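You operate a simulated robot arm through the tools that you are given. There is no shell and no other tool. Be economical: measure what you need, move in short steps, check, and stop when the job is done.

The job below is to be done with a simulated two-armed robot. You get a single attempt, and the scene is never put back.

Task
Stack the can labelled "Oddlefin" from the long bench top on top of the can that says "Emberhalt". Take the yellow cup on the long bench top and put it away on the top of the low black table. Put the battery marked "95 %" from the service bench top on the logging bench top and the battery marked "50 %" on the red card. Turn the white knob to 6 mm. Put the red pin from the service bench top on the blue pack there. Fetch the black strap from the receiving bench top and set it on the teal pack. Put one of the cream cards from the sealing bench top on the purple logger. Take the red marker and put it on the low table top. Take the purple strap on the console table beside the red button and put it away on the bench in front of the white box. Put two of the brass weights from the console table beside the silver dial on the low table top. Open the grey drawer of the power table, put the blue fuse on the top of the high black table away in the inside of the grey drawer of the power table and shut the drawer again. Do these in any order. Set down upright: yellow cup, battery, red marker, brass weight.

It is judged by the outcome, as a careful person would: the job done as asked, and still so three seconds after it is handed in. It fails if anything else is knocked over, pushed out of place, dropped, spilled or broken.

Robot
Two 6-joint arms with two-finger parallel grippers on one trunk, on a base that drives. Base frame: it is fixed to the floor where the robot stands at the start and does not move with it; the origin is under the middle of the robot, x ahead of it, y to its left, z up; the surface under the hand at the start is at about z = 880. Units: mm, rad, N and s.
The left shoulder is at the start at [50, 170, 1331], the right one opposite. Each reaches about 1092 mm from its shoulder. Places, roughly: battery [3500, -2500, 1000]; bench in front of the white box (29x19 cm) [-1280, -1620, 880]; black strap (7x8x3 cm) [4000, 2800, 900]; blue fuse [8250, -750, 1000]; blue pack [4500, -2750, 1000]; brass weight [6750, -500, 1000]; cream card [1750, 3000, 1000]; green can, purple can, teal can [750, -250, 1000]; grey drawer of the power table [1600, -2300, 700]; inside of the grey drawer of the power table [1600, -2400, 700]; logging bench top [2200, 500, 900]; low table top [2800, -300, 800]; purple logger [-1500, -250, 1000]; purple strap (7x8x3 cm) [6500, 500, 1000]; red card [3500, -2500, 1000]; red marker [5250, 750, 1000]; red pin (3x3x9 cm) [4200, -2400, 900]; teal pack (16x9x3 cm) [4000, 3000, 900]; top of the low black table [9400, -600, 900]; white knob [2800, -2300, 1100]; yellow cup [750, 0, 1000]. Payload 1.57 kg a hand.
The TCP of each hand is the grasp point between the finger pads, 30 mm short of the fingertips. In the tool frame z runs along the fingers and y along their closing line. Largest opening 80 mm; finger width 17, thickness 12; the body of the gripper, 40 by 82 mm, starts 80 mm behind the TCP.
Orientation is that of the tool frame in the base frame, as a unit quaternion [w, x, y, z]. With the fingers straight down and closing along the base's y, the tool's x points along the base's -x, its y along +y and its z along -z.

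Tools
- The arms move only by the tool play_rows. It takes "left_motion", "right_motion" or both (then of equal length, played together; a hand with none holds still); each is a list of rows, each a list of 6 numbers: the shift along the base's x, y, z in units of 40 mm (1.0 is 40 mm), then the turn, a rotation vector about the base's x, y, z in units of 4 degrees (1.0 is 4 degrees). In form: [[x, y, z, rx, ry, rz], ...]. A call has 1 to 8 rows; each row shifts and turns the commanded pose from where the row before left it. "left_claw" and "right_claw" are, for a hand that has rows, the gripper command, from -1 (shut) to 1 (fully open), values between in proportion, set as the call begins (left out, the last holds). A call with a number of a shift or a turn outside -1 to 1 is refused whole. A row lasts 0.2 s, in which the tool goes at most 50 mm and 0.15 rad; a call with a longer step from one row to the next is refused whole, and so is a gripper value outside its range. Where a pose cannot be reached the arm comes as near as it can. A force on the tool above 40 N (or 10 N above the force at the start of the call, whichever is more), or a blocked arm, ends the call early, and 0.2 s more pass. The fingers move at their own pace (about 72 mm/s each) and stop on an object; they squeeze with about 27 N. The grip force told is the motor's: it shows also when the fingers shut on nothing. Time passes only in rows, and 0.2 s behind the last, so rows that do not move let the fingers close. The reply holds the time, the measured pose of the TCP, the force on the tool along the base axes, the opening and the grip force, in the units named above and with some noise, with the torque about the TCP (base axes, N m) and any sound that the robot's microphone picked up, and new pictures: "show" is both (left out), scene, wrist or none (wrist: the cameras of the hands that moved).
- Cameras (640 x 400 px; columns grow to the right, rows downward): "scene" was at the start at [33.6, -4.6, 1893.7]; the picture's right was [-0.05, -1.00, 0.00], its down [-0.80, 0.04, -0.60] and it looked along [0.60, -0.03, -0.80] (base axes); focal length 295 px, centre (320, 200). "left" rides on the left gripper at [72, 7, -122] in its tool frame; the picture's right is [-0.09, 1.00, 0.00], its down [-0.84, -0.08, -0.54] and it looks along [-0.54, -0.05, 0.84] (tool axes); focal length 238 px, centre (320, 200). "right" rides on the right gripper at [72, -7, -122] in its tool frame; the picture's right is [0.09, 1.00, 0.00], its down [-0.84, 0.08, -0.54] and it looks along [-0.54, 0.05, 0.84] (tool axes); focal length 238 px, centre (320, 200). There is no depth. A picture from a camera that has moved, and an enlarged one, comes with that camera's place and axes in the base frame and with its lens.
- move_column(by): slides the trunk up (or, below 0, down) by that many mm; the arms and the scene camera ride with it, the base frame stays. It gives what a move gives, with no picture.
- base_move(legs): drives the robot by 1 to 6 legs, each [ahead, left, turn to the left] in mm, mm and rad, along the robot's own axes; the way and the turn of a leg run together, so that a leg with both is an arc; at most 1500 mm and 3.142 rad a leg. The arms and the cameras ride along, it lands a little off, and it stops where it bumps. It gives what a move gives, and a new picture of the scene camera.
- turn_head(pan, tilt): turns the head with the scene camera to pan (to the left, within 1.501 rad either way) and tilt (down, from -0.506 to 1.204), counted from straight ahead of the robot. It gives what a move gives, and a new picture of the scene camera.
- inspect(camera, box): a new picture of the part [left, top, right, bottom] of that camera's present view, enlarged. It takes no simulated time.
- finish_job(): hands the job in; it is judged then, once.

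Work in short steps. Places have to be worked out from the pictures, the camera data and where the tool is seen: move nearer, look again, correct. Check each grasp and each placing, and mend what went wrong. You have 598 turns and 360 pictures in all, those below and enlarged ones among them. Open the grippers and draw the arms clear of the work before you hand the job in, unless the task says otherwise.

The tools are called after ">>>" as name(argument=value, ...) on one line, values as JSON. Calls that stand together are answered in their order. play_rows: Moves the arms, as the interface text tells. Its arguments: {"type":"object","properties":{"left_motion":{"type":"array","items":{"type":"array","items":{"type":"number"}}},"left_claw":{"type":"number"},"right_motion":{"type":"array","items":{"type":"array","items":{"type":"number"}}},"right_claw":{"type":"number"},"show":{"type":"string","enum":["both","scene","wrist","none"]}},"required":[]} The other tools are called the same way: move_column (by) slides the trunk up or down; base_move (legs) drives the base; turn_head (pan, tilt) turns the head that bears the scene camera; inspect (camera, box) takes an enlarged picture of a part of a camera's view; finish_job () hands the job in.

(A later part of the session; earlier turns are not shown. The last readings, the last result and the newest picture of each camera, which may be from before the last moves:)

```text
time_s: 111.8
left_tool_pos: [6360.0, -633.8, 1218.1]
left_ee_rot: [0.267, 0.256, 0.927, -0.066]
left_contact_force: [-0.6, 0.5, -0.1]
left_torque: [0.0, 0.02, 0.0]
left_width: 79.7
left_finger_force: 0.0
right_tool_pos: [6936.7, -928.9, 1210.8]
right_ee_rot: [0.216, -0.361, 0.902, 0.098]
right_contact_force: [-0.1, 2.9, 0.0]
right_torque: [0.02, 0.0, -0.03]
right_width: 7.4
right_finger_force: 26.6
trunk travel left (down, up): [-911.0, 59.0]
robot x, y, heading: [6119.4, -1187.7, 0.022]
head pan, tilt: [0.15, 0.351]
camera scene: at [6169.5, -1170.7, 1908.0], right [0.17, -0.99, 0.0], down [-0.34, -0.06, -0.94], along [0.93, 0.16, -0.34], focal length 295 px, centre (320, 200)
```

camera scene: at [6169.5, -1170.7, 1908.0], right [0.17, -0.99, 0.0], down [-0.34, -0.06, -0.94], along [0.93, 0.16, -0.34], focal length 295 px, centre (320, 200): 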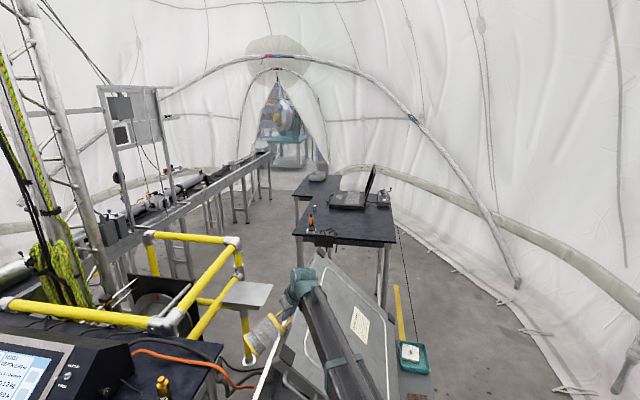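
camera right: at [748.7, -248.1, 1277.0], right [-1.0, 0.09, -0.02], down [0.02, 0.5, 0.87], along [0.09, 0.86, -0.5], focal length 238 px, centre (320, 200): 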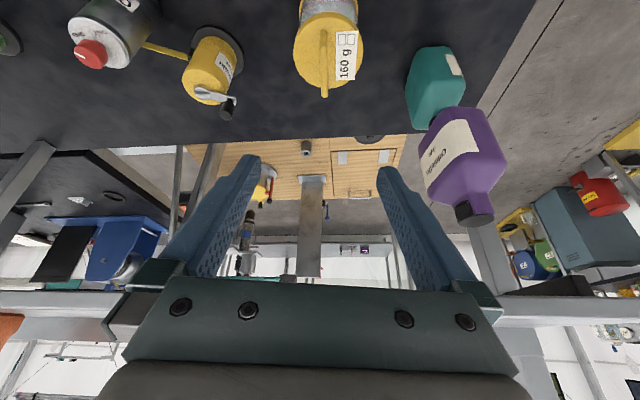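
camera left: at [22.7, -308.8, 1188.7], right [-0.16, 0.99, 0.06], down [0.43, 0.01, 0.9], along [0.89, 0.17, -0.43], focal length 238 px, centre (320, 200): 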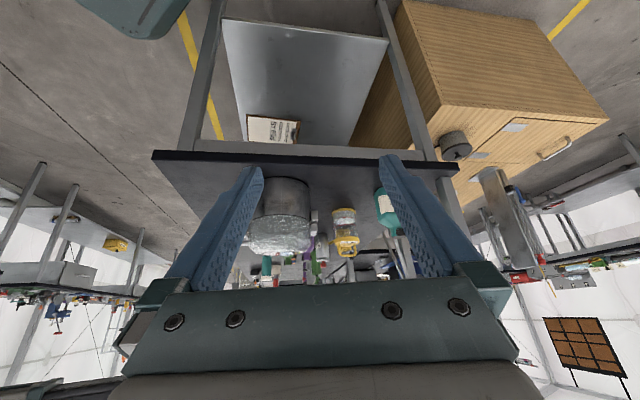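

The cup may be touching the grey cabinet or something ahead. I look closely.

>>> inspect(camera="scene", box=[200, 240, 400, 400])

>>> inspect(camera="right", box=[0, 0, 640, 400])

```text
2.50 times, centred on (300, 320) of scene
camera zoom: at [6169.5, -1170.7, 1908.0], right [0.17, -0.99, 0.0], down [-0.34, -0.06, -0.94], along [0.93, 0.16, -0.34], focal length 737 px, centre (370, -100)
```

zoom: 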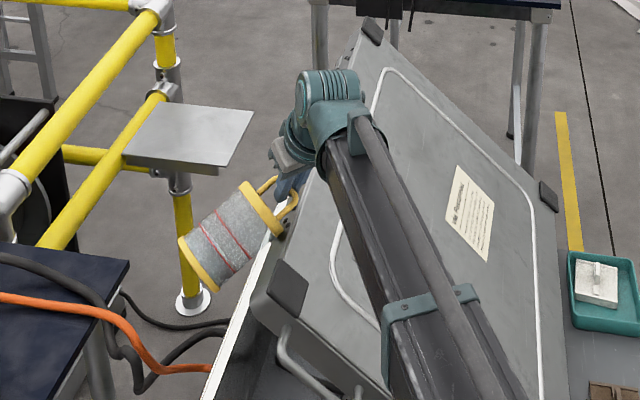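

```text
1.00 times, centred on (320, 200) of right (not enlarged: the box is as wide or as high as the picture)
camera zoom: at [6855.7, -1017.2, 1286.3], right [-0.75, 0.66, -0.02], down [0.31, 0.39, 0.87], along [0.58, 0.64, -0.5], focal length 238 px, centre (320, 200)
```

zoom: 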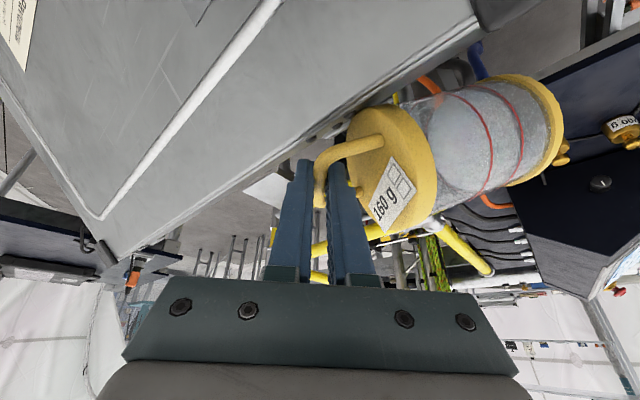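

I need to know whether that grey slab was tilted before; I look at it from another head angle.

>>> turn_head(pan=-0.1, tilt=0.7)

```text
time_s: 112.7
left_tool_pos: [6360.6, -634.0, 1219.1]
left_ee_rot: [0.267, 0.256, 0.927, -0.067]
left_contact_force: [-0.1, -0.7, 0.1]
left_torque: [0.02, -0.05, -0.02]
left_width: 80.0
left_finger_force: 0.1
right_tool_pos: [6935.8, -927.3, 1210.0]
right_ee_rot: [0.217, -0.36, 0.902, 0.097]
right_contact_force: [-0.4, 2.3, -0.3]
right_torque: [0.06, -0.07, -0.05]
right_width: 7.6
right_finger_force: 26.3
trunk travel left (down, up): [-911.0, 59.0]
robot x, y, heading: [6120.0, -1182.4, 0.015]
head pan, tilt: [-0.099, 0.7]
camera scene: at [6162.5, -1192.8, 1876.6], right [-0.08, -1.0, 0.0], down [-0.64, 0.05, -0.77], along [0.76, -0.06, -0.64], focal length 295 px, centre (320, 200)
```

scene: 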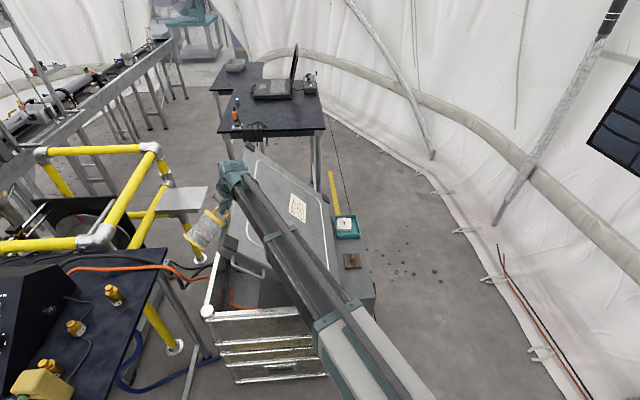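

The cup is leaning against a tilted lid on a drawer cabinet. I back off along the way I came to free it, then look at the cabinet.

>>> base_move(legs=[[-500, 0, 0]])

>>> inspect(camera="right", box=[0, 0, 640, 400])

```text
time_s: 115.7
left_tool_pos: [5841.8, -644.3, 1220.1]
left_ee_rot: [0.267, 0.251, 0.928, -0.065]
left_contact_force: [0.4, 0.5, -0.5]
left_torque: [0.03, -0.02, -0.05]
left_width: 80.1
left_finger_force: 0.1
right_tool_pos: [6421.4, -934.3, 1211.3]
right_ee_rot: [0.217, -0.365, 0.9, 0.098]
right_contact_force: [-0.6, 0.4, -1.3]
right_torque: [-0.06, -0.02, 0.01]
right_width: 7.3
right_finger_force: 26.6
trunk travel left (down, up): [-911.0, 59.0]
robot x, y, heading: [5607.0, -1202.0, 0.028]
head pan, tilt: [-0.099, 0.7]
camera scene: at [5649.3, -1206.2, 1876.6], right [-0.07, -1.0, 0.0], down [-0.64, 0.04, -0.77], along [0.76, -0.05, -0.64], focal length 295 px, centre (320, 200)
```

scene: 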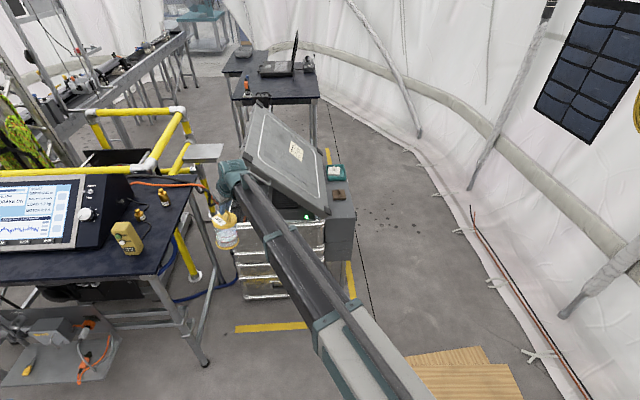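

```text
1.00 times, centred on (320, 200) of right (not enlarged: the box is as wide or as high as the picture)
camera zoom: at [6341.0, -1023.1, 1286.7], right [-0.76, 0.65, -0.02], down [0.31, 0.39, 0.87], along [0.58, 0.65, -0.5], focal length 238 px, centre (320, 200)
```

zoom: 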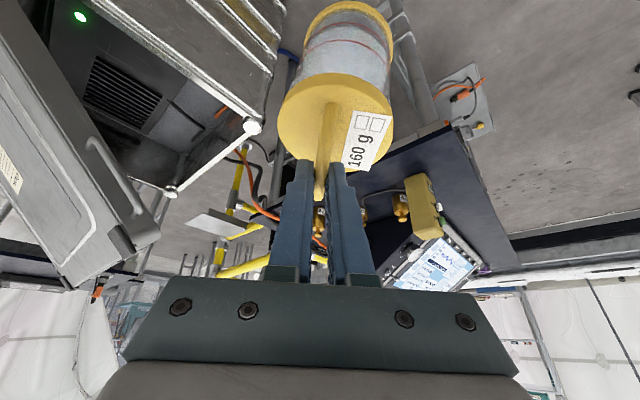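

The cup hangs properly again and the lid rests on an instrument on the cabinet, stable. I look at the way round the right of the cabinet, including the plywood on the floor.

>>> turn_head(pan=-0.7, tilt=0.65)

```text
time_s: 116.7
left_tool_pos: [5841.7, -644.1, 1218.6]
left_ee_rot: [0.267, 0.251, 0.928, -0.065]
left_contact_force: [0.8, -1.0, 0.2]
left_torque: [-0.02, -0.01, 0.02]
left_width: 80.0
left_finger_force: 0.1
right_tool_pos: [6420.7, -933.1, 1209.5]
right_ee_rot: [0.215, -0.365, 0.901, 0.098]
right_contact_force: [-0.2, -0.1, -1.7]
right_torque: [0.0, -0.05, 0.01]
right_width: 7.5
right_finger_force: 26.5
trunk travel left (down, up): [-911.0, 59.0]
robot x, y, heading: [5607.7, -1202.1, 0.036]
head pan, tilt: [-0.7, 0.649]
camera scene: at [5633.8, -1254.2, 1880.9], right [-0.62, -0.79, 0.0], down [-0.47, 0.37, -0.8], along [0.63, -0.49, -0.6], focal length 295 px, centre (320, 200)
```

scene: 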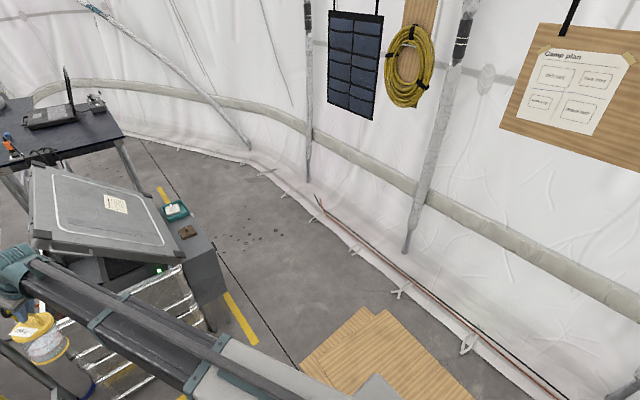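

I check the left side for an alternative route.

>>> turn_head(pan=0.6, tilt=0.5)

```text
time_s: 118.1
left_tool_pos: [5843.6, -644.7, 1218.5]
left_ee_rot: [0.267, 0.251, 0.928, -0.065]
left_contact_force: [-0.5, -0.2, -0.3]
left_torque: [0.0, -0.02, 0.0]
left_width: 80.0
left_finger_force: 0.2
right_tool_pos: [6420.8, -932.8, 1210.0]
right_ee_rot: [0.216, -0.365, 0.9, 0.098]
right_contact_force: [-0.1, 0.5, -2.8]
right_torque: [-0.03, -0.05, 0.02]
right_width: 7.5
right_finger_force: 27.1
trunk travel left (down, up): [-911.0, 59.0]
robot x, y, heading: [5606.2, -1197.2, 0.029]
head pan, tilt: [0.6, 0.499]
camera scene: at [5639.1, -1146.8, 1894.2], right [0.59, -0.81, 0.0], down [-0.39, -0.28, -0.88], along [0.71, 0.52, -0.48], focal length 295 px, centre (320, 200)
```

scene: 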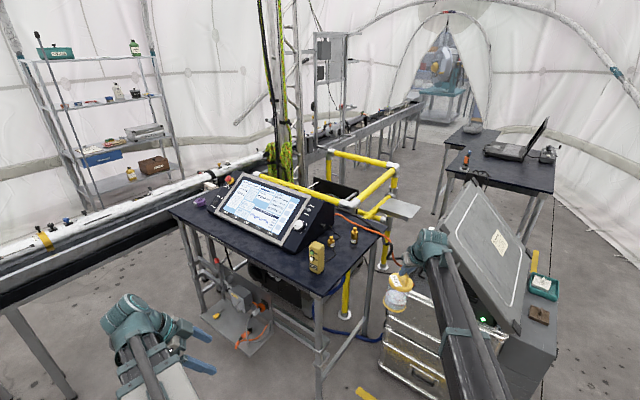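

The left is blocked by the rack, so I go right of the cabinet. I tuck in the left hand, then strafe right and drive forward carefully.

>>> play_rows(left_motion=[[0.89, -1, 0, 0, 0, 0], [0.89, -1, 0, 0, 0, 0], [0.89, -1, 0, 0, 0, 0], [0.89, -1, 0, 0, 0, 0], [0.89, -1, 0, 0, 0, 0], [0.89, -1, 0, 0, 0, 0], [0.89, -1, 0, 0, 0, 0], [0.89, -1, 0, 0, 0, 0]], show="none")

>>> base_move(legs=[[0, 0, -0.03], [0, -680, 0], [800, 0, 0]])

```text
refused: row 1 steps farther than a row can; nothing moved
```

```text
time_s: 126.2
left_tool_pos: [6684.5, -1358.8, 1219.7]
left_ee_rot: [0.265, 0.277, 0.921, -0.073]
left_contact_force: [0.2, -0.8, 0.3]
left_torque: [0.0, 0.0, -0.04]
left_width: 79.8
left_finger_force: 0.0
right_tool_pos: [7246.5, -1677.4, 1209.6]
right_ee_rot: [0.218, -0.34, 0.91, 0.092]
right_contact_force: [-0.7, -0.3, -2.3]
right_torque: [0.0, -0.03, -0.01]
right_width: 7.7
right_finger_force: 26.5
trunk travel left (down, up): [-911.0, 59.0]
robot x, y, heading: [6414.8, -1900.8, -0.023]
head pan, tilt: [0.6, 0.499]
camera scene: at [6454.3, -1847.9, 1894.2], right [0.54, -0.84, 0.0], down [-0.4, -0.26, -0.88], along [0.74, 0.48, -0.48], focal length 295 px, centre (320, 200)
```

scene: 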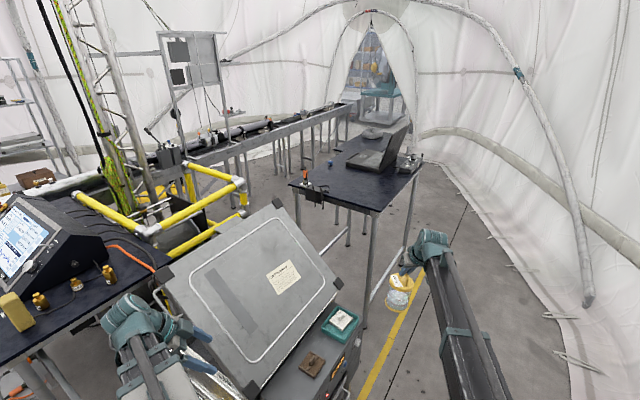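

No bump on the plywood. The left hand is close to the case, so I now tuck it in with a shorter step.

>>> play_rows(left_motion=[[0.2, -0.95, 0, 0, 0, 0], [0.2, -0.95, 0, 0, 0, 0], [0.5, -0.85, 0, 0, 0, 0], [0.5, -0.85, 0, 0, 0, 0], [0.5, -0.85, 0, 0, 0, 0], [0.5, -0.85, 0, 0, 0, 0], [0.5, -0.85, 0, 0, 0, 0], [0.5, -0.85, 0, 0, 0, 0]], show="none")

>>> base_move(legs=[[0, 0, 0.02], [1200, 0, 0]])

```text
time_s: 128.0
left_tool_pos: [6884.2, -1530.3, 1218.3]
left_ee_rot: [0.264, 0.278, 0.921, -0.073]
left_contact_force: [-0.8, 0.4, 0.3]
left_torque: [-0.01, -0.03, -0.03]
left_width: 79.9
left_finger_force: 0.0
left hand out of reach, approached as far as the arm can: row 2, 3, 4, 5, 6, 7, 8
right_tool_pos: [7247.1, -1678.2, 1209.8]
right_ee_rot: [0.219, -0.34, 0.91, 0.092]
right_contact_force: [0.7, 0.9, -1.2]
right_torque: [-0.04, 0.01, 0.0]
right_width: 7.2
right_finger_force: 26.3
trunk travel left (down, up): [-911.0, 59.0]
robot x, y, heading: [6418.5, -1899.5, -0.024]
head pan, tilt: [0.6, 0.499]
```

```text
time_s: 134.5
left_tool_pos: [8089.9, -1544.6, 1218.0]
left_ee_rot: [0.265, 0.275, 0.922, -0.072]
left_contact_force: [0.0, -0.2, 0.4]
left_torque: [0.0, 0.01, -0.01]
left_width: 80.0
left_finger_force: 0.1
right_tool_pos: [8451.8, -1692.3, 1210.4]
right_ee_rot: [0.217, -0.341, 0.91, 0.092]
right_contact_force: [0.6, 0.1, -2.0]
right_torque: [-0.01, -0.02, -0.01]
right_width: 7.2
right_finger_force: 26.3
trunk travel left (down, up): [-911.0, 59.0]
robot x, y, heading: [7624.2, -1911.8, -0.02]
head pan, tilt: [0.6, 0.499]
camera scene: at [7659.4, -1863.5, 1894.2], right [0.55, -0.84, 0.0], down [-0.4, -0.26, -0.88], along [0.73, 0.48, -0.48], focal length 295 px, centre (320, 200)
```

scene: 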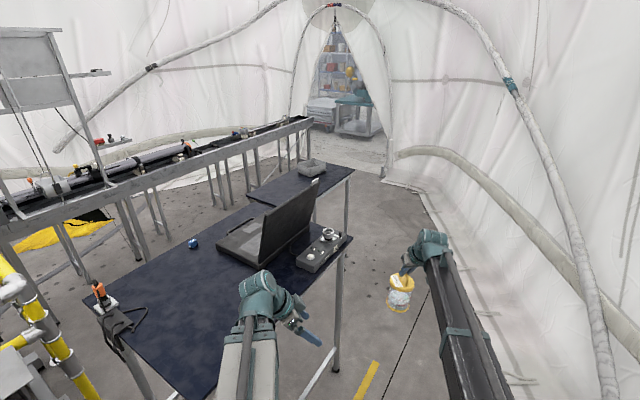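

I'm beside the black tables. I drive on to x ≈ 9600 and turn to face the low black table.

>>> base_move(legs=[[1300, 80, 0.02], [700, 300, 0], [0, 0, 1.57]])

>>> turn_head(pan=0.1, tilt=0.75)

```text
time_s: 148.5
left_tool_pos: [9253.0, -1095.5, 1217.6]
left_ee_rot: [0.238, -0.458, 0.845, 0.136]
left_contact_force: [-0.4, 0.4, 0.3]
left_torque: [-0.02, -0.03, 0.0]
left_width: 80.0
left_finger_force: 0.0
right_tool_pos: [9399.5, -732.6, 1209.8]
right_ee_rot: [-0.089, 0.885, -0.4, -0.22]
right_contact_force: [-0.5, -0.1, -2.1]
right_torque: [0.01, -0.03, 0.0]
right_width: 7.4
right_finger_force: 26.9
trunk travel left (down, up): [-911.0, 59.0]
robot x, y, heading: [9622.5, -1558.1, 1.551]
head pan, tilt: [0.6, 0.499]
camera scene: at [9572.5, -1524.0, 1894.3], right [0.84, 0.55, 0.0], down [0.26, -0.4, -0.88], along [-0.48, 0.73, -0.48], focal length 295 px, centre (320, 200)
```

scene: 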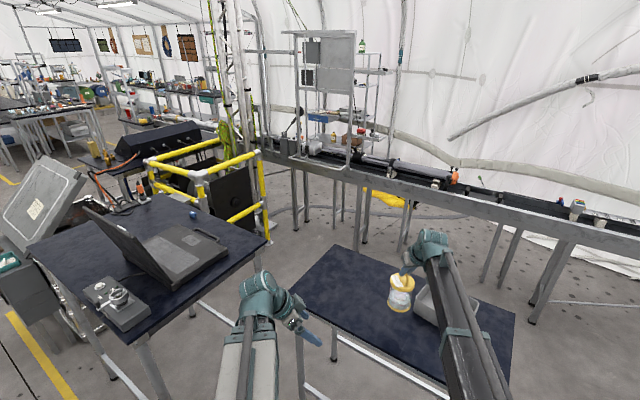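

```text
time_s: 149.5
left_tool_pos: [9254.2, -1096.0, 1218.9]
left_ee_rot: [0.238, -0.458, 0.845, 0.136]
left_contact_force: [-1.0, -0.5, -0.1]
left_torque: [-0.02, -0.02, 0.0]
left_width: 80.0
left_finger_force: 0.0
right_tool_pos: [9399.2, -732.3, 1211.5]
right_ee_rot: [-0.089, 0.886, -0.4, -0.22]
right_contact_force: [-0.2, 0.1, -1.7]
right_torque: [-0.03, 0.04, 0.01]
right_width: 7.4
right_finger_force: 26.8
trunk travel left (down, up): [-911.0, 59.0]
robot x, y, heading: [9623.9, -1562.3, 1.552]
head pan, tilt: [0.099, 0.75]
camera scene: at [9615.9, -1517.3, 1872.3], right [1.0, 0.08, 0.0], down [0.06, -0.68, -0.73], along [-0.06, 0.73, -0.68], focal length 295 px, centre (320, 200)
```

scene: 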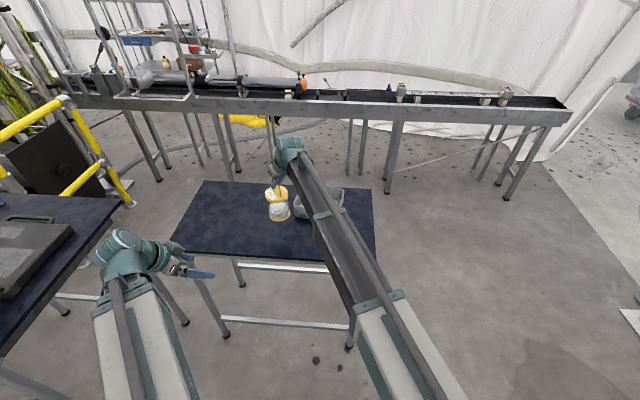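

The low table spans about x 8950–9780, y −824…−359 with a grey tray on its right half. I shift the base left 100 mm and reach 80 mm further to be over free surface.

>>> base_move(legs=[[0, 100, 0]])

>>> play_rows(right_motion=[[0, 0.8, 0, 0, 0, 0], [0, 0.8, 0, 0, 0, 0], [0, 0.8, 0, 0, 0, 0]], show="wrist")

```text
time_s: 150.6
left_tool_pos: [9151.3, -1094.8, 1218.4]
left_ee_rot: [0.239, -0.459, 0.845, 0.136]
left_contact_force: [0.0, 1.6, -0.3]
left_torque: [-0.01, -0.03, 0.0]
left_width: 80.0
left_finger_force: 0.1
right_tool_pos: [9297.1, -731.3, 1209.1]
right_ee_rot: [-0.089, 0.886, -0.399, -0.218]
right_contact_force: [-0.7, 0.7, -0.9]
right_torque: [0.0, -0.04, -0.01]
right_width: 7.5
right_finger_force: 26.8
trunk travel left (down, up): [-911.0, 59.0]
robot x, y, heading: [9526.6, -1556.6, 1.558]
head pan, tilt: [0.099, 0.75]
camera scene: at [9514.1, -1515.6, 1872.3], right [1.0, 0.08, 0.0], down [0.06, -0.68, -0.73], along [-0.06, 0.73, -0.68], focal length 295 px, centre (320, 200)
```

scene: 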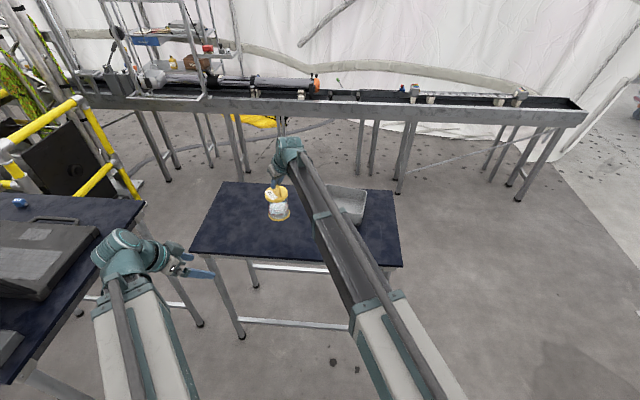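

```text
time_s: 151.4
left_tool_pos: [9153.8, -1093.0, 1218.7]
left_ee_rot: [0.238, -0.459, 0.845, 0.136]
left_contact_force: [0.6, -0.2, 0.3]
left_torque: [-0.02, -0.01, -0.04]
left_width: 80.0
left_finger_force: 0.0
right_tool_pos: [9298.1, -632.7, 1209.9]
right_ee_rot: [-0.088, 0.886, -0.399, -0.22]
right_contact_force: [-0.4, 0.0, -0.8]
right_torque: [-0.02, -0.01, 0.05]
right_width: 7.3
right_finger_force: 26.7
trunk travel left (down, up): [-911.0, 59.0]
robot x, y, heading: [9525.3, -1556.1, 1.552]
head pan, tilt: [0.099, 0.75]
camera right: at [9384.3, -717.4, 1285.6], right [-0.69, -0.72, -0.02], down [-0.37, 0.33, 0.87], along [-0.62, 0.61, -0.5], focal length 238 px, centre (320, 200)
```

right: 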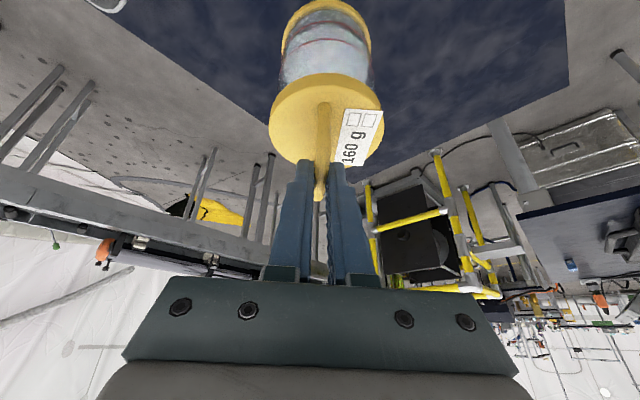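

I lower toward the table in steps, watching the load.

>>> move_column(by=-130)

>>> inspect(camera="scene", box=[180, 150, 420, 300])

```text
time_s: 153.0
left_tool_pos: [9153.1, -1094.6, 1088.9]
left_ee_rot: [0.238, -0.459, 0.845, 0.136]
left_contact_force: [0.5, 0.3, 0.2]
left_torque: [0.0, 0.01, -0.02]
left_width: 80.0
left_finger_force: 0.0
right_tool_pos: [9298.6, -634.5, 1079.8]
right_ee_rot: [-0.088, 0.886, -0.399, -0.22]
right_contact_force: [0.2, -1.0, -1.1]
right_torque: [-0.02, 0.0, 0.0]
right_width: 7.7
right_finger_force: 26.0
trunk travel left (down, up): [-781.0, 189.0]
robot x, y, heading: [9522.8, -1555.9, 1.554]
head pan, tilt: [0.099, 0.75]
```

```text
2.67 times, centred on (300, 225) of scene
camera zoom: at [9516.2, -1515.4, 1742.3], right [1.0, 0.08, 0.0], down [0.06, -0.68, -0.73], along [-0.06, 0.73, -0.68], focal length 787 px, centre (373, 133)
```

zoom: 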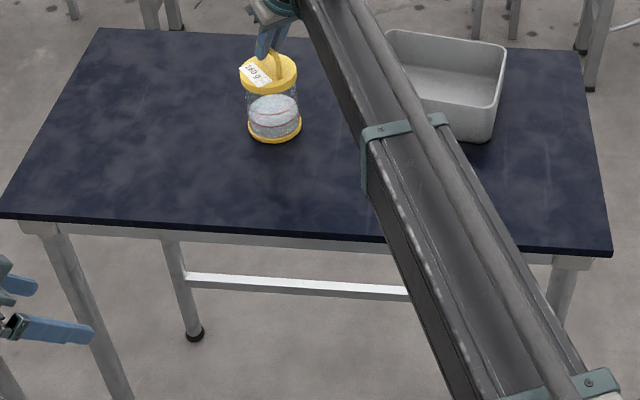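

Table top is about z ≈ 883; cup base now ≈ 930. Lower further.

>>> move_column(by=-36)

>>> move_column(by=-6)

>>> inspect(camera="scene", box=[240, 150, 340, 240])

```text
time_s: 153.6
left_tool_pos: [9153.8, -1097.0, 1067.6]
left_ee_rot: [0.239, -0.457, 0.846, 0.137]
left_contact_force: [0.5, -0.4, -0.3]
left_torque: [0.0, 0.01, -0.01]
left_width: 79.7
left_finger_force: 0.0
right_tool_pos: [9299.4, -638.0, 1062.1]
right_ee_rot: [-0.093, 0.883, -0.4, -0.229]
right_contact_force: [3.3, -5.5, 39.4]
right_torque: [0.15, -0.05, 0.05]
right_width: 7.9
right_finger_force: 27.1
trunk travel left (down, up): [-757.0, 213.0]
robot x, y, heading: [9524.6, -1560.5, 1.553]
head pan, tilt: [0.099, 0.75]
stopped: the force on the tool passed its limit at 159 N (the readings are from after the stop); the commanded pose is now the measured one
```

```text
time_s: 153.9
left_tool_pos: [9155.3, -1098.0, 1065.9]
left_ee_rot: [0.238, -0.458, 0.845, 0.139]
left_contact_force: [-0.4, -0.2, -0.3]
left_torque: [0.03, 0.0, -0.01]
left_width: 80.1
left_finger_force: 0.1
right_tool_pos: [9298.9, -637.8, 1061.8]
right_ee_rot: [-0.094, 0.883, -0.4, -0.23]
right_contact_force: [3.8, -7.6, 40.7]
right_torque: [0.02, -0.08, 0.08]
right_width: 7.9
right_finger_force: 26.2
trunk travel left (down, up): [-756.0, 214.0]
robot x, y, heading: [9522.6, -1559.0, 1.551]
head pan, tilt: [0.099, 0.75]
stopped: the force on the tool passed its limit at 57 N (the readings are from after the stop); the commanded pose is now the measured one
```

```text
4.44 times, centred on (290, 195) of scene
camera zoom: at [9518.4, -1522.6, 1717.9], right [1.0, 0.08, 0.0], down [0.06, -0.68, -0.73], along [-0.06, 0.73, -0.68], focal length 1311 px, centre (453, 222)
```

zoom: 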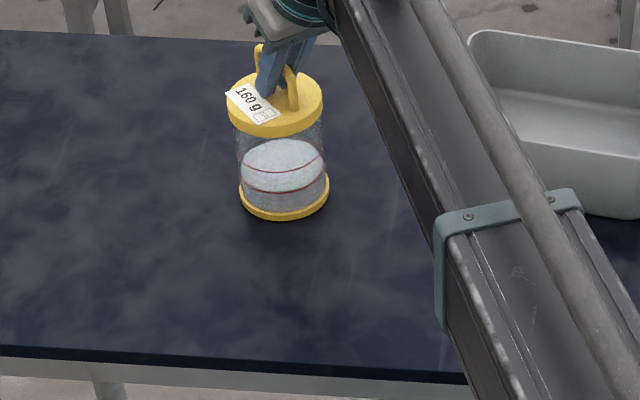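

The cup met the table (top ≈ 912, higher than I judged) and looks upright. I relieve the pressure with a few mm up, then release.

>>> move_column(by=4)

>>> play_rows(right_motion=[[0, 0, 0, 0, 0, 0], [0, 0, 0, 0, 0, 0], [0, 0, 0, 0, 0, 0]], right_claw=0.2, show="wrist")

```text
time_s: 154.4
left_tool_pos: [9153.8, -1095.0, 1068.5]
left_ee_rot: [0.238, -0.459, 0.845, 0.138]
left_contact_force: [0.6, 0.3, -0.4]
left_torque: [-0.03, 0.0, 0.03]
left_width: 80.2
left_finger_force: 0.1
right_tool_pos: [9299.0, -635.0, 1062.2]
right_ee_rot: [-0.092, 0.883, -0.4, -0.227]
right_contact_force: [0.8, -4.3, 13.7]
right_torque: [0.02, 0.03, 0.03]
right_width: 7.9
right_finger_force: 26.5
trunk travel left (down, up): [-760.0, 210.0]
robot x, y, heading: [9521.6, -1558.0, 1.556]
head pan, tilt: [0.099, 0.75]
```

```text
time_s: 155.2
left_tool_pos: [9154.1, -1097.0, 1068.7]
left_ee_rot: [0.239, -0.458, 0.845, 0.137]
left_contact_force: [0.4, 0.3, -0.2]
left_torque: [0.04, 0.01, -0.03]
left_width: 80.0
left_finger_force: 0.0
right_tool_pos: [9297.8, -634.7, 1063.3]
right_ee_rot: [-0.093, 0.883, -0.399, -0.228]
right_contact_force: [-2.6, -3.5, 15.1]
right_torque: [0.12, 0.05, 0.01]
right_width: 43.1
right_finger_force: 0.0
trunk travel left (down, up): [-760.0, 210.0]
robot x, y, heading: [9521.0, -1557.3, 1.549]
head pan, tilt: [0.099, 0.75]
camera right: at [9384.2, -720.0, 1136.5], right [-0.69, -0.72, -0.03], down [-0.36, 0.32, 0.88], along [-0.62, 0.62, -0.48], focal length 238 px, centre (320, 200)
```

right: 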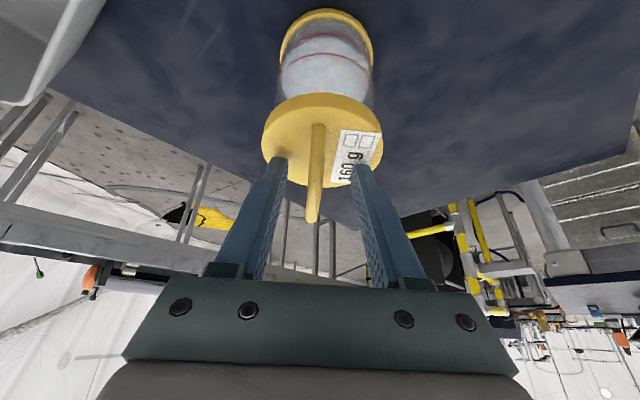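

The fingers are open; tips rest on the lid slightly. I raise straight up and check the cup.

>>> move_column(by=120)

>>> inspect(camera="scene", box=[220, 150, 340, 250])

```text
time_s: 156.7
left_tool_pos: [9153.7, -1093.6, 1186.8]
left_ee_rot: [0.238, -0.458, 0.845, 0.136]
left_contact_force: [0.3, -0.5, -0.1]
left_torque: [0.0, 0.0, 0.01]
left_width: 80.1
left_finger_force: 0.2
right_tool_pos: [9296.5, -633.0, 1180.7]
right_ee_rot: [-0.092, 0.883, -0.4, -0.226]
right_contact_force: [-0.4, -0.2, -0.1]
right_torque: [0.03, 0.0, -0.01]
right_width: 48.1
right_finger_force: 0.0
trunk travel left (down, up): [-880.0, 90.0]
robot x, y, heading: [9526.0, -1558.5, 1.551]
head pan, tilt: [0.099, 0.75]
```

```text
4.00 times, centred on (280, 200) of scene
camera zoom: at [9516.4, -1515.5, 1841.5], right [1.0, 0.08, 0.0], down [0.06, -0.68, -0.73], along [-0.06, 0.73, -0.68], focal length 1180 px, centre (480, 200)
```

zoom: 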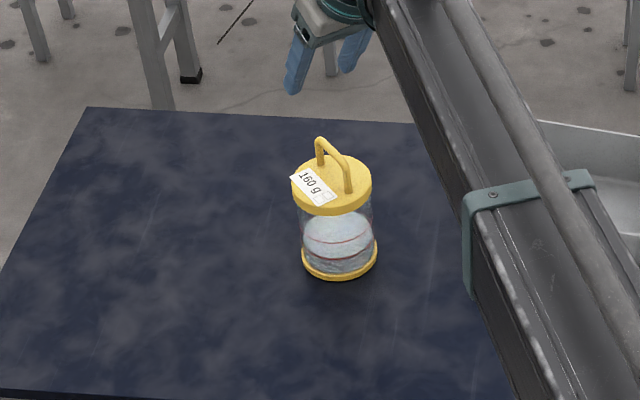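

The cup stands upright on the low table. Next the blue fuse at ≈(8251, −762, 1065) on the high table: I retract the right hand, raise, and drive in the aisle to face the high table.

>>> play_rows(right_motion=[[0.3, -0.95, 0, 0, 0, 0], [0.3, -0.95, 0, 0, 0, 0], [0.3, -0.95, 0, 0, 0, 0], [0.3, -0.95, 0, 0, 0, 0], [0.3, -0.95, 0, 0, 0, 0], [0.3, -0.95, 0, 0, 0, 0], [0.3, -0.95, 0, 0, 0, 0], [0.3, -0.95, 0, 0, 0, 0]], right_claw=1, left_motion=[[0, 0, 0, 0.9, -0.4, 0], [0, 0, 0, 0.9, -0.4, 0], [0, 0, 0, 0.9, -0.4, 0], [0, 0, 0, 0.9, -0.4, 0], [0, 0, 0, 0.9, -0.4, 0], [0, 0, 0, 0.9, -0.4, 0], [0, 0, 0, 0.9, -0.4, 0], [0, 0, 0, 0.9, -0.4, 0]], show="none")

>>> move_column(by=85)

>>> base_move(legs=[[-340, 0, 0], [0, 1440, 0]])

```text
time_s: 158.5
left_tool_pos: [9133.5, -1074.3, 1276.0]
left_ee_rot: [0.436, -0.397, 0.753, 0.291]
left_contact_force: [0.0, -1.0, 0.1]
left_torque: [-0.01, 0.02, 0.02]
left_width: 79.8
left_finger_force: 0.1
left hand out of reach, approached as far as the arm can: row 1, 2, 3, 4, 5, 6, 7, 8
right_tool_pos: [9393.4, -939.8, 1182.0]
right_ee_rot: [-0.092, 0.883, -0.4, -0.226]
right_contact_force: [-0.3, -1.3, -0.1]
right_torque: [0.01, 0.02, -0.01]
right_width: 80.0
right_finger_force: 0.1
trunk travel left (down, up): [-880.0, 90.0]
robot x, y, heading: [9526.3, -1558.3, 1.547]
head pan, tilt: [0.099, 0.75]
```

```text
time_s: 159.7
left_tool_pos: [9133.7, -1074.7, 1359.8]
left_ee_rot: [0.435, -0.397, 0.754, 0.29]
left_contact_force: [-0.9, 0.8, -0.3]
left_torque: [0.01, 0.0, 0.0]
left_width: 80.1
left_finger_force: 0.0
right_tool_pos: [9393.8, -937.5, 1266.2]
right_ee_rot: [-0.092, 0.883, -0.4, -0.226]
right_contact_force: [0.1, 0.3, 0.2]
right_torque: [-0.02, 0.0, 0.03]
right_width: 80.1
right_finger_force: 0.0
trunk travel left (down, up): [-965.0, 5.0]
robot x, y, heading: [9525.5, -1555.0, 1.557]
head pan, tilt: [0.099, 0.75]
```

```text
time_s: 168.6
left_tool_pos: [7712.5, -1379.5, 1361.3]
left_ee_rot: [0.437, -0.394, 0.755, 0.288]
left_contact_force: [0.2, 0.0, -0.1]
left_torque: [0.03, 0.02, -0.03]
left_width: 79.9
left_finger_force: 0.1
right_tool_pos: [7972.6, -1246.2, 1265.1]
right_ee_rot: [-0.093, 0.882, -0.404, -0.226]
right_contact_force: [-0.6, -0.2, 0.2]
right_torque: [-0.02, -0.02, -0.02]
right_width: 79.8
right_finger_force: 0.1
trunk travel left (down, up): [-965.0, 5.0]
robot x, y, heading: [8098.0, -1866.2, 1.548]
head pan, tilt: [0.099, 0.75]
camera scene: at [8091.5, -1823.8, 1926.5], right [1.0, 0.07, 0.0], down [0.05, -0.68, -0.73], along [-0.05, 0.73, -0.68], focal length 295 px, centre (320, 200)
```

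scene: 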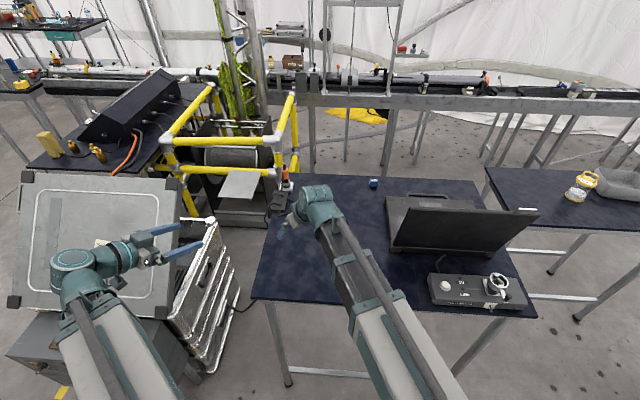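

The fuse is visible at (374,183). I enlarge it.

>>> inspect(camera="scene", box=[345, 160, 405, 205])

```text
8.89 times, centred on (375, 182) of scene
camera zoom: at [8091.5, -1823.8, 1926.5], right [1.0, 0.07, 0.0], down [0.05, -0.68, -0.73], along [-0.05, 0.73, -0.68], focal length 2622 px, centre (-169, 356)
```

zoom: 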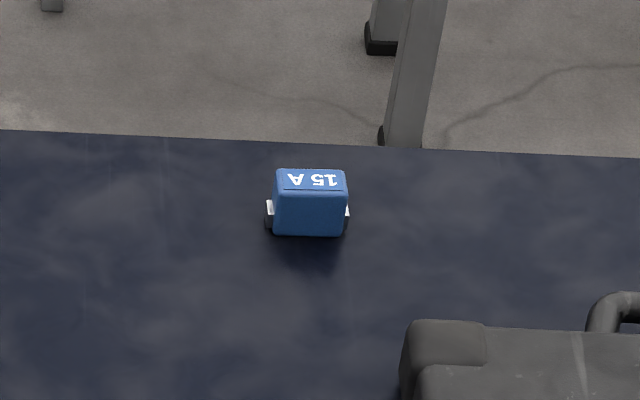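

I approach from the left so the boom stays clear of the laptop screen: shift base ahead 120 and left 200, then yaw and move the right hand over the fuse.

>>> base_move(legs=[[120, 200, 0.02]])

>>> play_rows(right_motion=[[0.76, 0.6, 0, 0, 0, -1], [0.76, 0.6, 0, 0, 0, -1], [0.76, 0.6, 0, 0, 0, -1], [0.76, 0.6, 0, 0, 0, -1], [0.76, 0.6, 0, 0, 0, -1], [0.76, 0.6, 0, 0, 0, -1], [0.76, 0.6, 0, 0, 0, -1], [0.76, 0.6, 0, 0, 0, -1]], show="none")

```text
time_s: 170.3
left_tool_pos: [7504.1, -1262.9, 1360.2]
left_ee_rot: [0.435, -0.4, 0.753, 0.291]
left_contact_force: [-0.2, 0.0, 0.1]
left_torque: [0.01, 0.0, -0.04]
left_width: 79.8
left_finger_force: 0.0
right_tool_pos: [7763.2, -1123.3, 1266.7]
right_ee_rot: [-0.091, 0.885, -0.396, -0.227]
right_contact_force: [-0.4, 0.1, -0.3]
right_torque: [-0.01, -0.04, 0.0]
right_width: 79.9
right_finger_force: 0.1
trunk travel left (down, up): [-965.0, 5.0]
robot x, y, heading: [7902.9, -1743.5, 1.562]
head pan, tilt: [0.099, 0.75]
camera scene: at [7890.7, -1700.4, 1926.5], right [1.0, 0.09, 0.0], down [0.06, -0.68, -0.73], along [-0.07, 0.73, -0.68], focal length 295 px, centre (320, 200)
```

scene: 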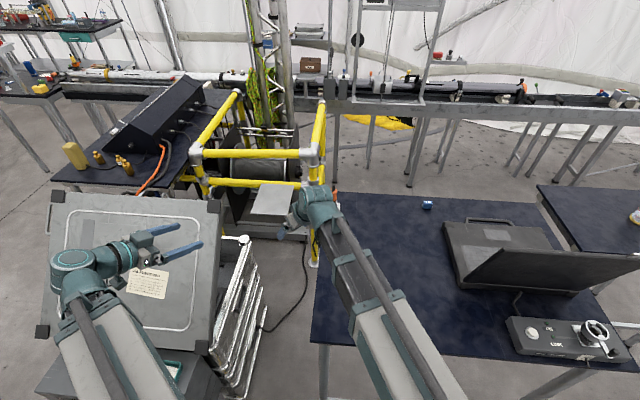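

```text
time_s: 172.1
left_tool_pos: [7505.5, -1263.1, 1359.8]
left_ee_rot: [0.434, -0.4, 0.752, 0.292]
left_contact_force: [0.3, -0.5, -0.2]
left_torque: [0.01, 0.0, -0.01]
left_width: 80.0
left_finger_force: 0.1
right_tool_pos: [8007.2, -930.4, 1266.9]
right_ee_rot: [-0.149, 0.741, -0.625, -0.194]
right_contact_force: [-0.6, 0.2, -0.3]
right_torque: [0.01, 0.0, -0.01]
right_width: 79.9
right_finger_force: 0.1
trunk travel left (down, up): [-965.0, 5.0]
robot x, y, heading: [7902.9, -1744.9, 1.562]
head pan, tilt: [0.099, 0.75]
```

>>> play_rows(right_motion=[[0.78, 0.5, 0, 0, 0, -1], [0.78, 0.5, 0, 0, 0, -1], [0.78, 0.5, 0, 0, 0, -1], [0.78, 0.5, 0, 0, 0, 0], [0.78, 0.5, 0, 0, 0, 0], [0.78, 0.5, 0, 0, 0, 0], [0.78, 0.5, 0, 0, 0, 0], [0.78, 0.5, 0, 0, 0, 0]], show="wrist")

```text
time_s: 173.9
left_tool_pos: [7506.5, -1263.1, 1360.8]
left_ee_rot: [0.435, -0.4, 0.752, 0.292]
left_contact_force: [-0.4, 0.5, 0.3]
left_torque: [0.03, 0.0, -0.02]
left_width: 80.2
left_finger_force: 0.1
right_tool_pos: [8257.5, -770.1, 1265.5]
right_ee_rot: [0.169, -0.672, 0.699, 0.177]
right_contact_force: [0.4, -0.3, -0.3]
right_torque: [-0.01, 0.0, 0.01]
right_width: 80.0
right_finger_force: 0.1
trunk travel left (down, up): [-965.0, 5.0]
robot x, y, heading: [7901.2, -1741.7, 1.558]
head pan, tilt: [0.099, 0.75]
camera right: at [8261.1, -892.0, 1339.7], right [-1.0, -0.05, -0.02], down [-0.04, 0.48, 0.88], along [-0.03, 0.87, -0.48], focal length 238 px, centre (320, 200)
```

right: 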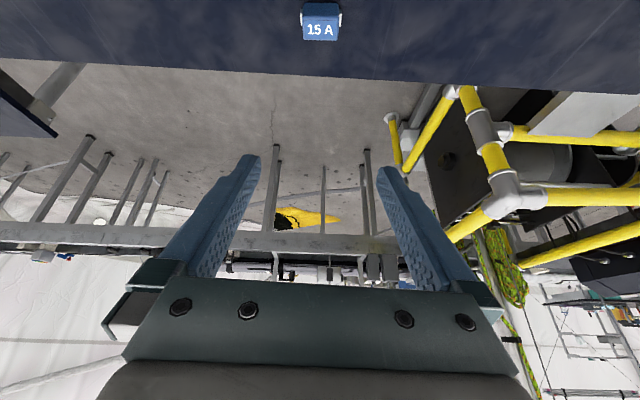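

Fuse centre ≈ (8262, −771, 1067). I nudge 4 mm and lower to just above.

>>> play_rows(right_motion=[[0.1, 0, 0, 0, 0, 0]], show="none")

>>> move_column(by=-150)

>>> inspect(camera="right", box=[160, 0, 480, 200])

```text
time_s: 174.3
left_tool_pos: [7506.9, -1263.1, 1359.8]
left_ee_rot: [0.434, -0.4, 0.753, 0.291]
left_contact_force: [-0.3, 0.6, -0.2]
left_torque: [0.02, -0.01, 0.0]
left_width: 80.2
left_finger_force: 0.1
right_tool_pos: [8261.0, -772.7, 1266.0]
right_ee_rot: [0.169, -0.672, 0.699, 0.177]
right_contact_force: [-0.4, 0.2, 0.2]
right_torque: [0.01, 0.03, 0.0]
right_width: 79.9
right_finger_force: 0.1
trunk travel left (down, up): [-965.0, 5.0]
robot x, y, heading: [7900.6, -1746.0, 1.566]
head pan, tilt: [0.099, 0.75]
```

```text
time_s: 176.1
left_tool_pos: [7505.3, -1263.4, 1210.6]
left_ee_rot: [0.434, -0.401, 0.752, 0.292]
left_contact_force: [-0.2, -0.7, -0.3]
left_torque: [-0.01, 0.01, 0.03]
left_width: 80.2
left_finger_force: 0.1
right_tool_pos: [8261.0, -772.5, 1116.5]
right_ee_rot: [0.169, -0.673, 0.698, 0.177]
right_contact_force: [1.2, 0.1, 0.0]
right_torque: [0.0, -0.02, 0.0]
right_width: 80.1
right_finger_force: 0.0
trunk travel left (down, up): [-815.0, 155.0]
robot x, y, heading: [7902.6, -1745.4, 1.559]
head pan, tilt: [0.099, 0.75]
```

```text
2.00 times, centred on (320, 100) of right
camera zoom: at [8264.9, -893.4, 1190.4], right [-1.0, -0.05, -0.02], down [-0.04, 0.48, 0.88], along [-0.03, 0.88, -0.48], focal length 477 px, centre (320, 400)
```

zoom: 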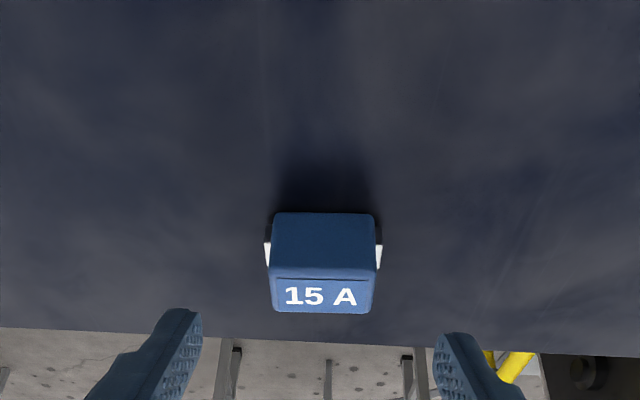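

Fuse top ≈ 1085, table ≈ 1055. I lower 30 mm and grip.

>>> move_column(by=-30)

>>> play_rows(right_motion=[[0, 0, 0, 0, 0, 0], [0, 0, 0, 0, 0, 0], [0, 0, 0, 0, 0, 0]], right_claw=-1, show="wrist")

```text
time_s: 176.8
left_tool_pos: [7505.9, -1263.7, 1181.9]
left_ee_rot: [0.435, -0.4, 0.752, 0.292]
left_contact_force: [-0.8, 0.4, 0.5]
left_torque: [0.0, -0.03, 0.02]
left_width: 79.7
left_finger_force: 0.1
right_tool_pos: [8260.2, -772.2, 1086.8]
right_ee_rot: [0.17, -0.672, 0.699, 0.175]
right_contact_force: [0.0, 0.9, -0.5]
right_torque: [-0.02, -0.04, -0.03]
right_width: 80.2
right_finger_force: 0.1
trunk travel left (down, up): [-785.0, 185.0]
robot x, y, heading: [7900.6, -1745.3, 1.562]
head pan, tilt: [0.099, 0.75]
```

```text
time_s: 177.6
left_tool_pos: [7504.4, -1263.5, 1180.2]
left_ee_rot: [0.434, -0.4, 0.752, 0.292]
left_contact_force: [1.1, -0.6, 0.5]
left_torque: [-0.02, 0.03, 0.0]
left_width: 80.1
left_finger_force: 0.1
right_tool_pos: [8260.8, -772.4, 1086.4]
right_ee_rot: [0.17, -0.672, 0.699, 0.176]
right_contact_force: [0.0, 0.7, 0.7]
right_torque: [0.01, -0.03, 0.01]
right_width: 34.5
right_finger_force: 27.3
trunk travel left (down, up): [-785.0, 185.0]
robot x, y, heading: [7903.8, -1743.4, 1.565]
head pan, tilt: [0.099, 0.75]
camera right: at [8264.9, -893.4, 1160.3], right [-1.0, -0.05, -0.02], down [-0.04, 0.48, 0.88], along [-0.03, 0.88, -0.48], focal length 238 px, centre (320, 200)
```

right: 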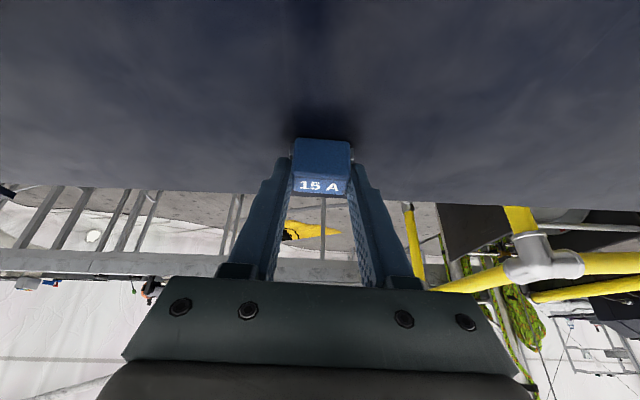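

Fuse gripped. I lift and retract along the approach path, then back away.

>>> move_column(by=180)

>>> play_rows(right_motion=[[-0.6, -0.7, 0, 0, 0, 0], [-0.6, -0.7, 0, 0, 0, 0], [-0.6, -0.7, 0, 0, 0, 0], [-0.6, -0.7, 0, 0, 0, 0], [-0.6, -0.7, 0, 0, 0, 0], [-0.6, -0.7, 0, 0, 0, 0], [-0.6, -0.7, 0, 0, 0, 0], [-0.6, -0.7, 0, 0, 0, 0]], show="none")

>>> base_move(legs=[[-250, 0, 0], [0, 0, 1.571]])

```text
time_s: 179.6
left_tool_pos: [7505.8, -1262.5, 1360.4]
left_ee_rot: [0.434, -0.401, 0.752, 0.292]
left_contact_force: [0.6, 0.3, -0.2]
left_torque: [-0.02, 0.0, -0.01]
left_width: 80.1
left_finger_force: 0.1
right_tool_pos: [8260.8, -771.2, 1266.9]
right_ee_rot: [0.17, -0.672, 0.699, 0.177]
right_contact_force: [1.4, 0.3, -0.1]
right_torque: [0.04, 0.04, 0.01]
right_width: 34.7
right_finger_force: 27.1
trunk travel left (down, up): [-965.0, 5.0]
robot x, y, heading: [7904.5, -1743.6, 1.562]
head pan, tilt: [0.099, 0.75]
```

```text
time_s: 181.4
left_tool_pos: [7504.8, -1262.6, 1359.8]
left_ee_rot: [0.434, -0.4, 0.752, 0.291]
left_contact_force: [0.1, -1.2, 0.0]
left_torque: [-0.05, -0.03, 0.0]
left_width: 80.1
left_finger_force: 0.1
right_tool_pos: [8067.1, -993.3, 1266.4]
right_ee_rot: [0.169, -0.672, 0.699, 0.176]
right_contact_force: [-0.1, -0.1, -1.2]
right_torque: [0.01, -0.02, -0.02]
right_width: 34.9
right_finger_force: 26.8
trunk travel left (down, up): [-965.0, 5.0]
robot x, y, heading: [7900.8, -1742.2, 1.559]
head pan, tilt: [0.099, 0.75]
```

```text
time_s: 187.1
left_tool_pos: [7420.6, -2392.7, 1360.9]
left_ee_rot: [-0.099, 0.816, -0.246, -0.514]
left_contact_force: [0.4, 0.3, -0.8]
left_torque: [-0.01, 0.01, 0.07]
left_width: 79.9
left_finger_force: 0.1
right_tool_pos: [7147.1, -1832.7, 1267.6]
right_ee_rot: [0.006, 0.969, -0.016, -0.245]
right_contact_force: [0.1, 0.7, 0.4]
right_torque: [0.01, -0.01, 0.01]
right_width: 34.9
right_finger_force: 26.3
trunk travel left (down, up): [-965.0, 5.0]
robot x, y, heading: [7898.2, -1996.6, 3.136]
head pan, tilt: [0.099, 0.75]
camera scene: at [7854.6, -2003.4, 1926.5], right [-0.1, 1.0, 0.0], down [0.68, 0.07, -0.73], along [-0.73, -0.07, -0.68], focal length 295 px, centre (320, 200)
```

scene: 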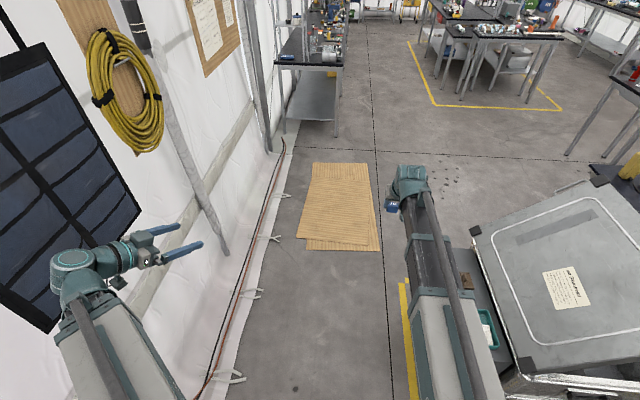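

I drive back west past the cabinet, then turn to face the console table. First I tuck the left hand away from the tent wall.

>>> play_rows(left_motion=[[-0.5, 0.8, 0, 0, 0, 0], [-0.5, 0.8, 0, 0, 0, 0], [-0.5, 0.8, 0, 0, 0, 0], [-0.5, 0.8, 0, 0, 0, 0]], show="none")

>>> base_move(legs=[[1500, 0, 0], [760, 0, 0], [0, 0, -3.136], [0, 1250, 0]])

```text
time_s: 188.1
left_tool_pos: [7322.5, -2278.9, 1360.3]
left_ee_rot: [-0.1, 0.816, -0.246, -0.514]
left_contact_force: [0.0, -0.5, 0.0]
left_torque: [0.0, -0.02, 0.0]
left_width: 79.9
left_finger_force: 0.0
left hand out of reach, approached as far as the arm can: row 1, 2, 3
right_tool_pos: [7145.2, -1831.6, 1266.5]
right_ee_rot: [0.007, 0.969, -0.017, -0.245]
right_contact_force: [0.0, 0.4, 0.5]
right_torque: [-0.03, 0.0, 0.01]
right_width: 34.9
right_finger_force: 26.3
trunk travel left (down, up): [-965.0, 5.0]
robot x, y, heading: [7896.8, -1996.5, 3.137]
head pan, tilt: [0.099, 0.75]
```

```text
time_s: 212.4
left_tool_pos: [6213.1, -447.9, 1360.6]
left_ee_rot: [0.514, 0.238, 0.818, -0.095]
left_contact_force: [-1.0, 0.6, -0.4]
left_torque: [0.0, -0.03, 0.02]
left_width: 80.0
left_finger_force: 0.0
right_tool_pos: [6400.7, -892.1, 1267.2]
right_ee_rot: [0.245, 0.004, 0.97, 0.009]
right_contact_force: [0.0, 0.3, 0.7]
right_torque: [0.03, -0.03, -0.03]
right_width: 34.8
right_finger_force: 27.0
trunk travel left (down, up): [-965.0, 5.0]
robot x, y, heading: [5649.4, -746.2, 0.024]
head pan, tilt: [0.099, 0.75]
camera scene: at [5687.3, -737.6, 1926.5], right [0.12, -0.99, 0.0], down [-0.68, -0.08, -0.73], along [0.73, 0.09, -0.68], focal length 295 px, centre (320, 200)
```

scene: 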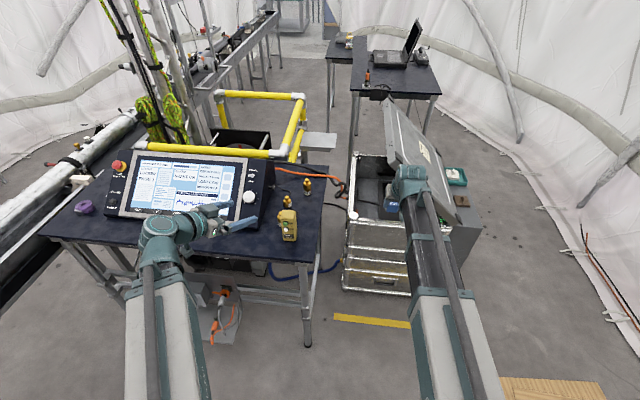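

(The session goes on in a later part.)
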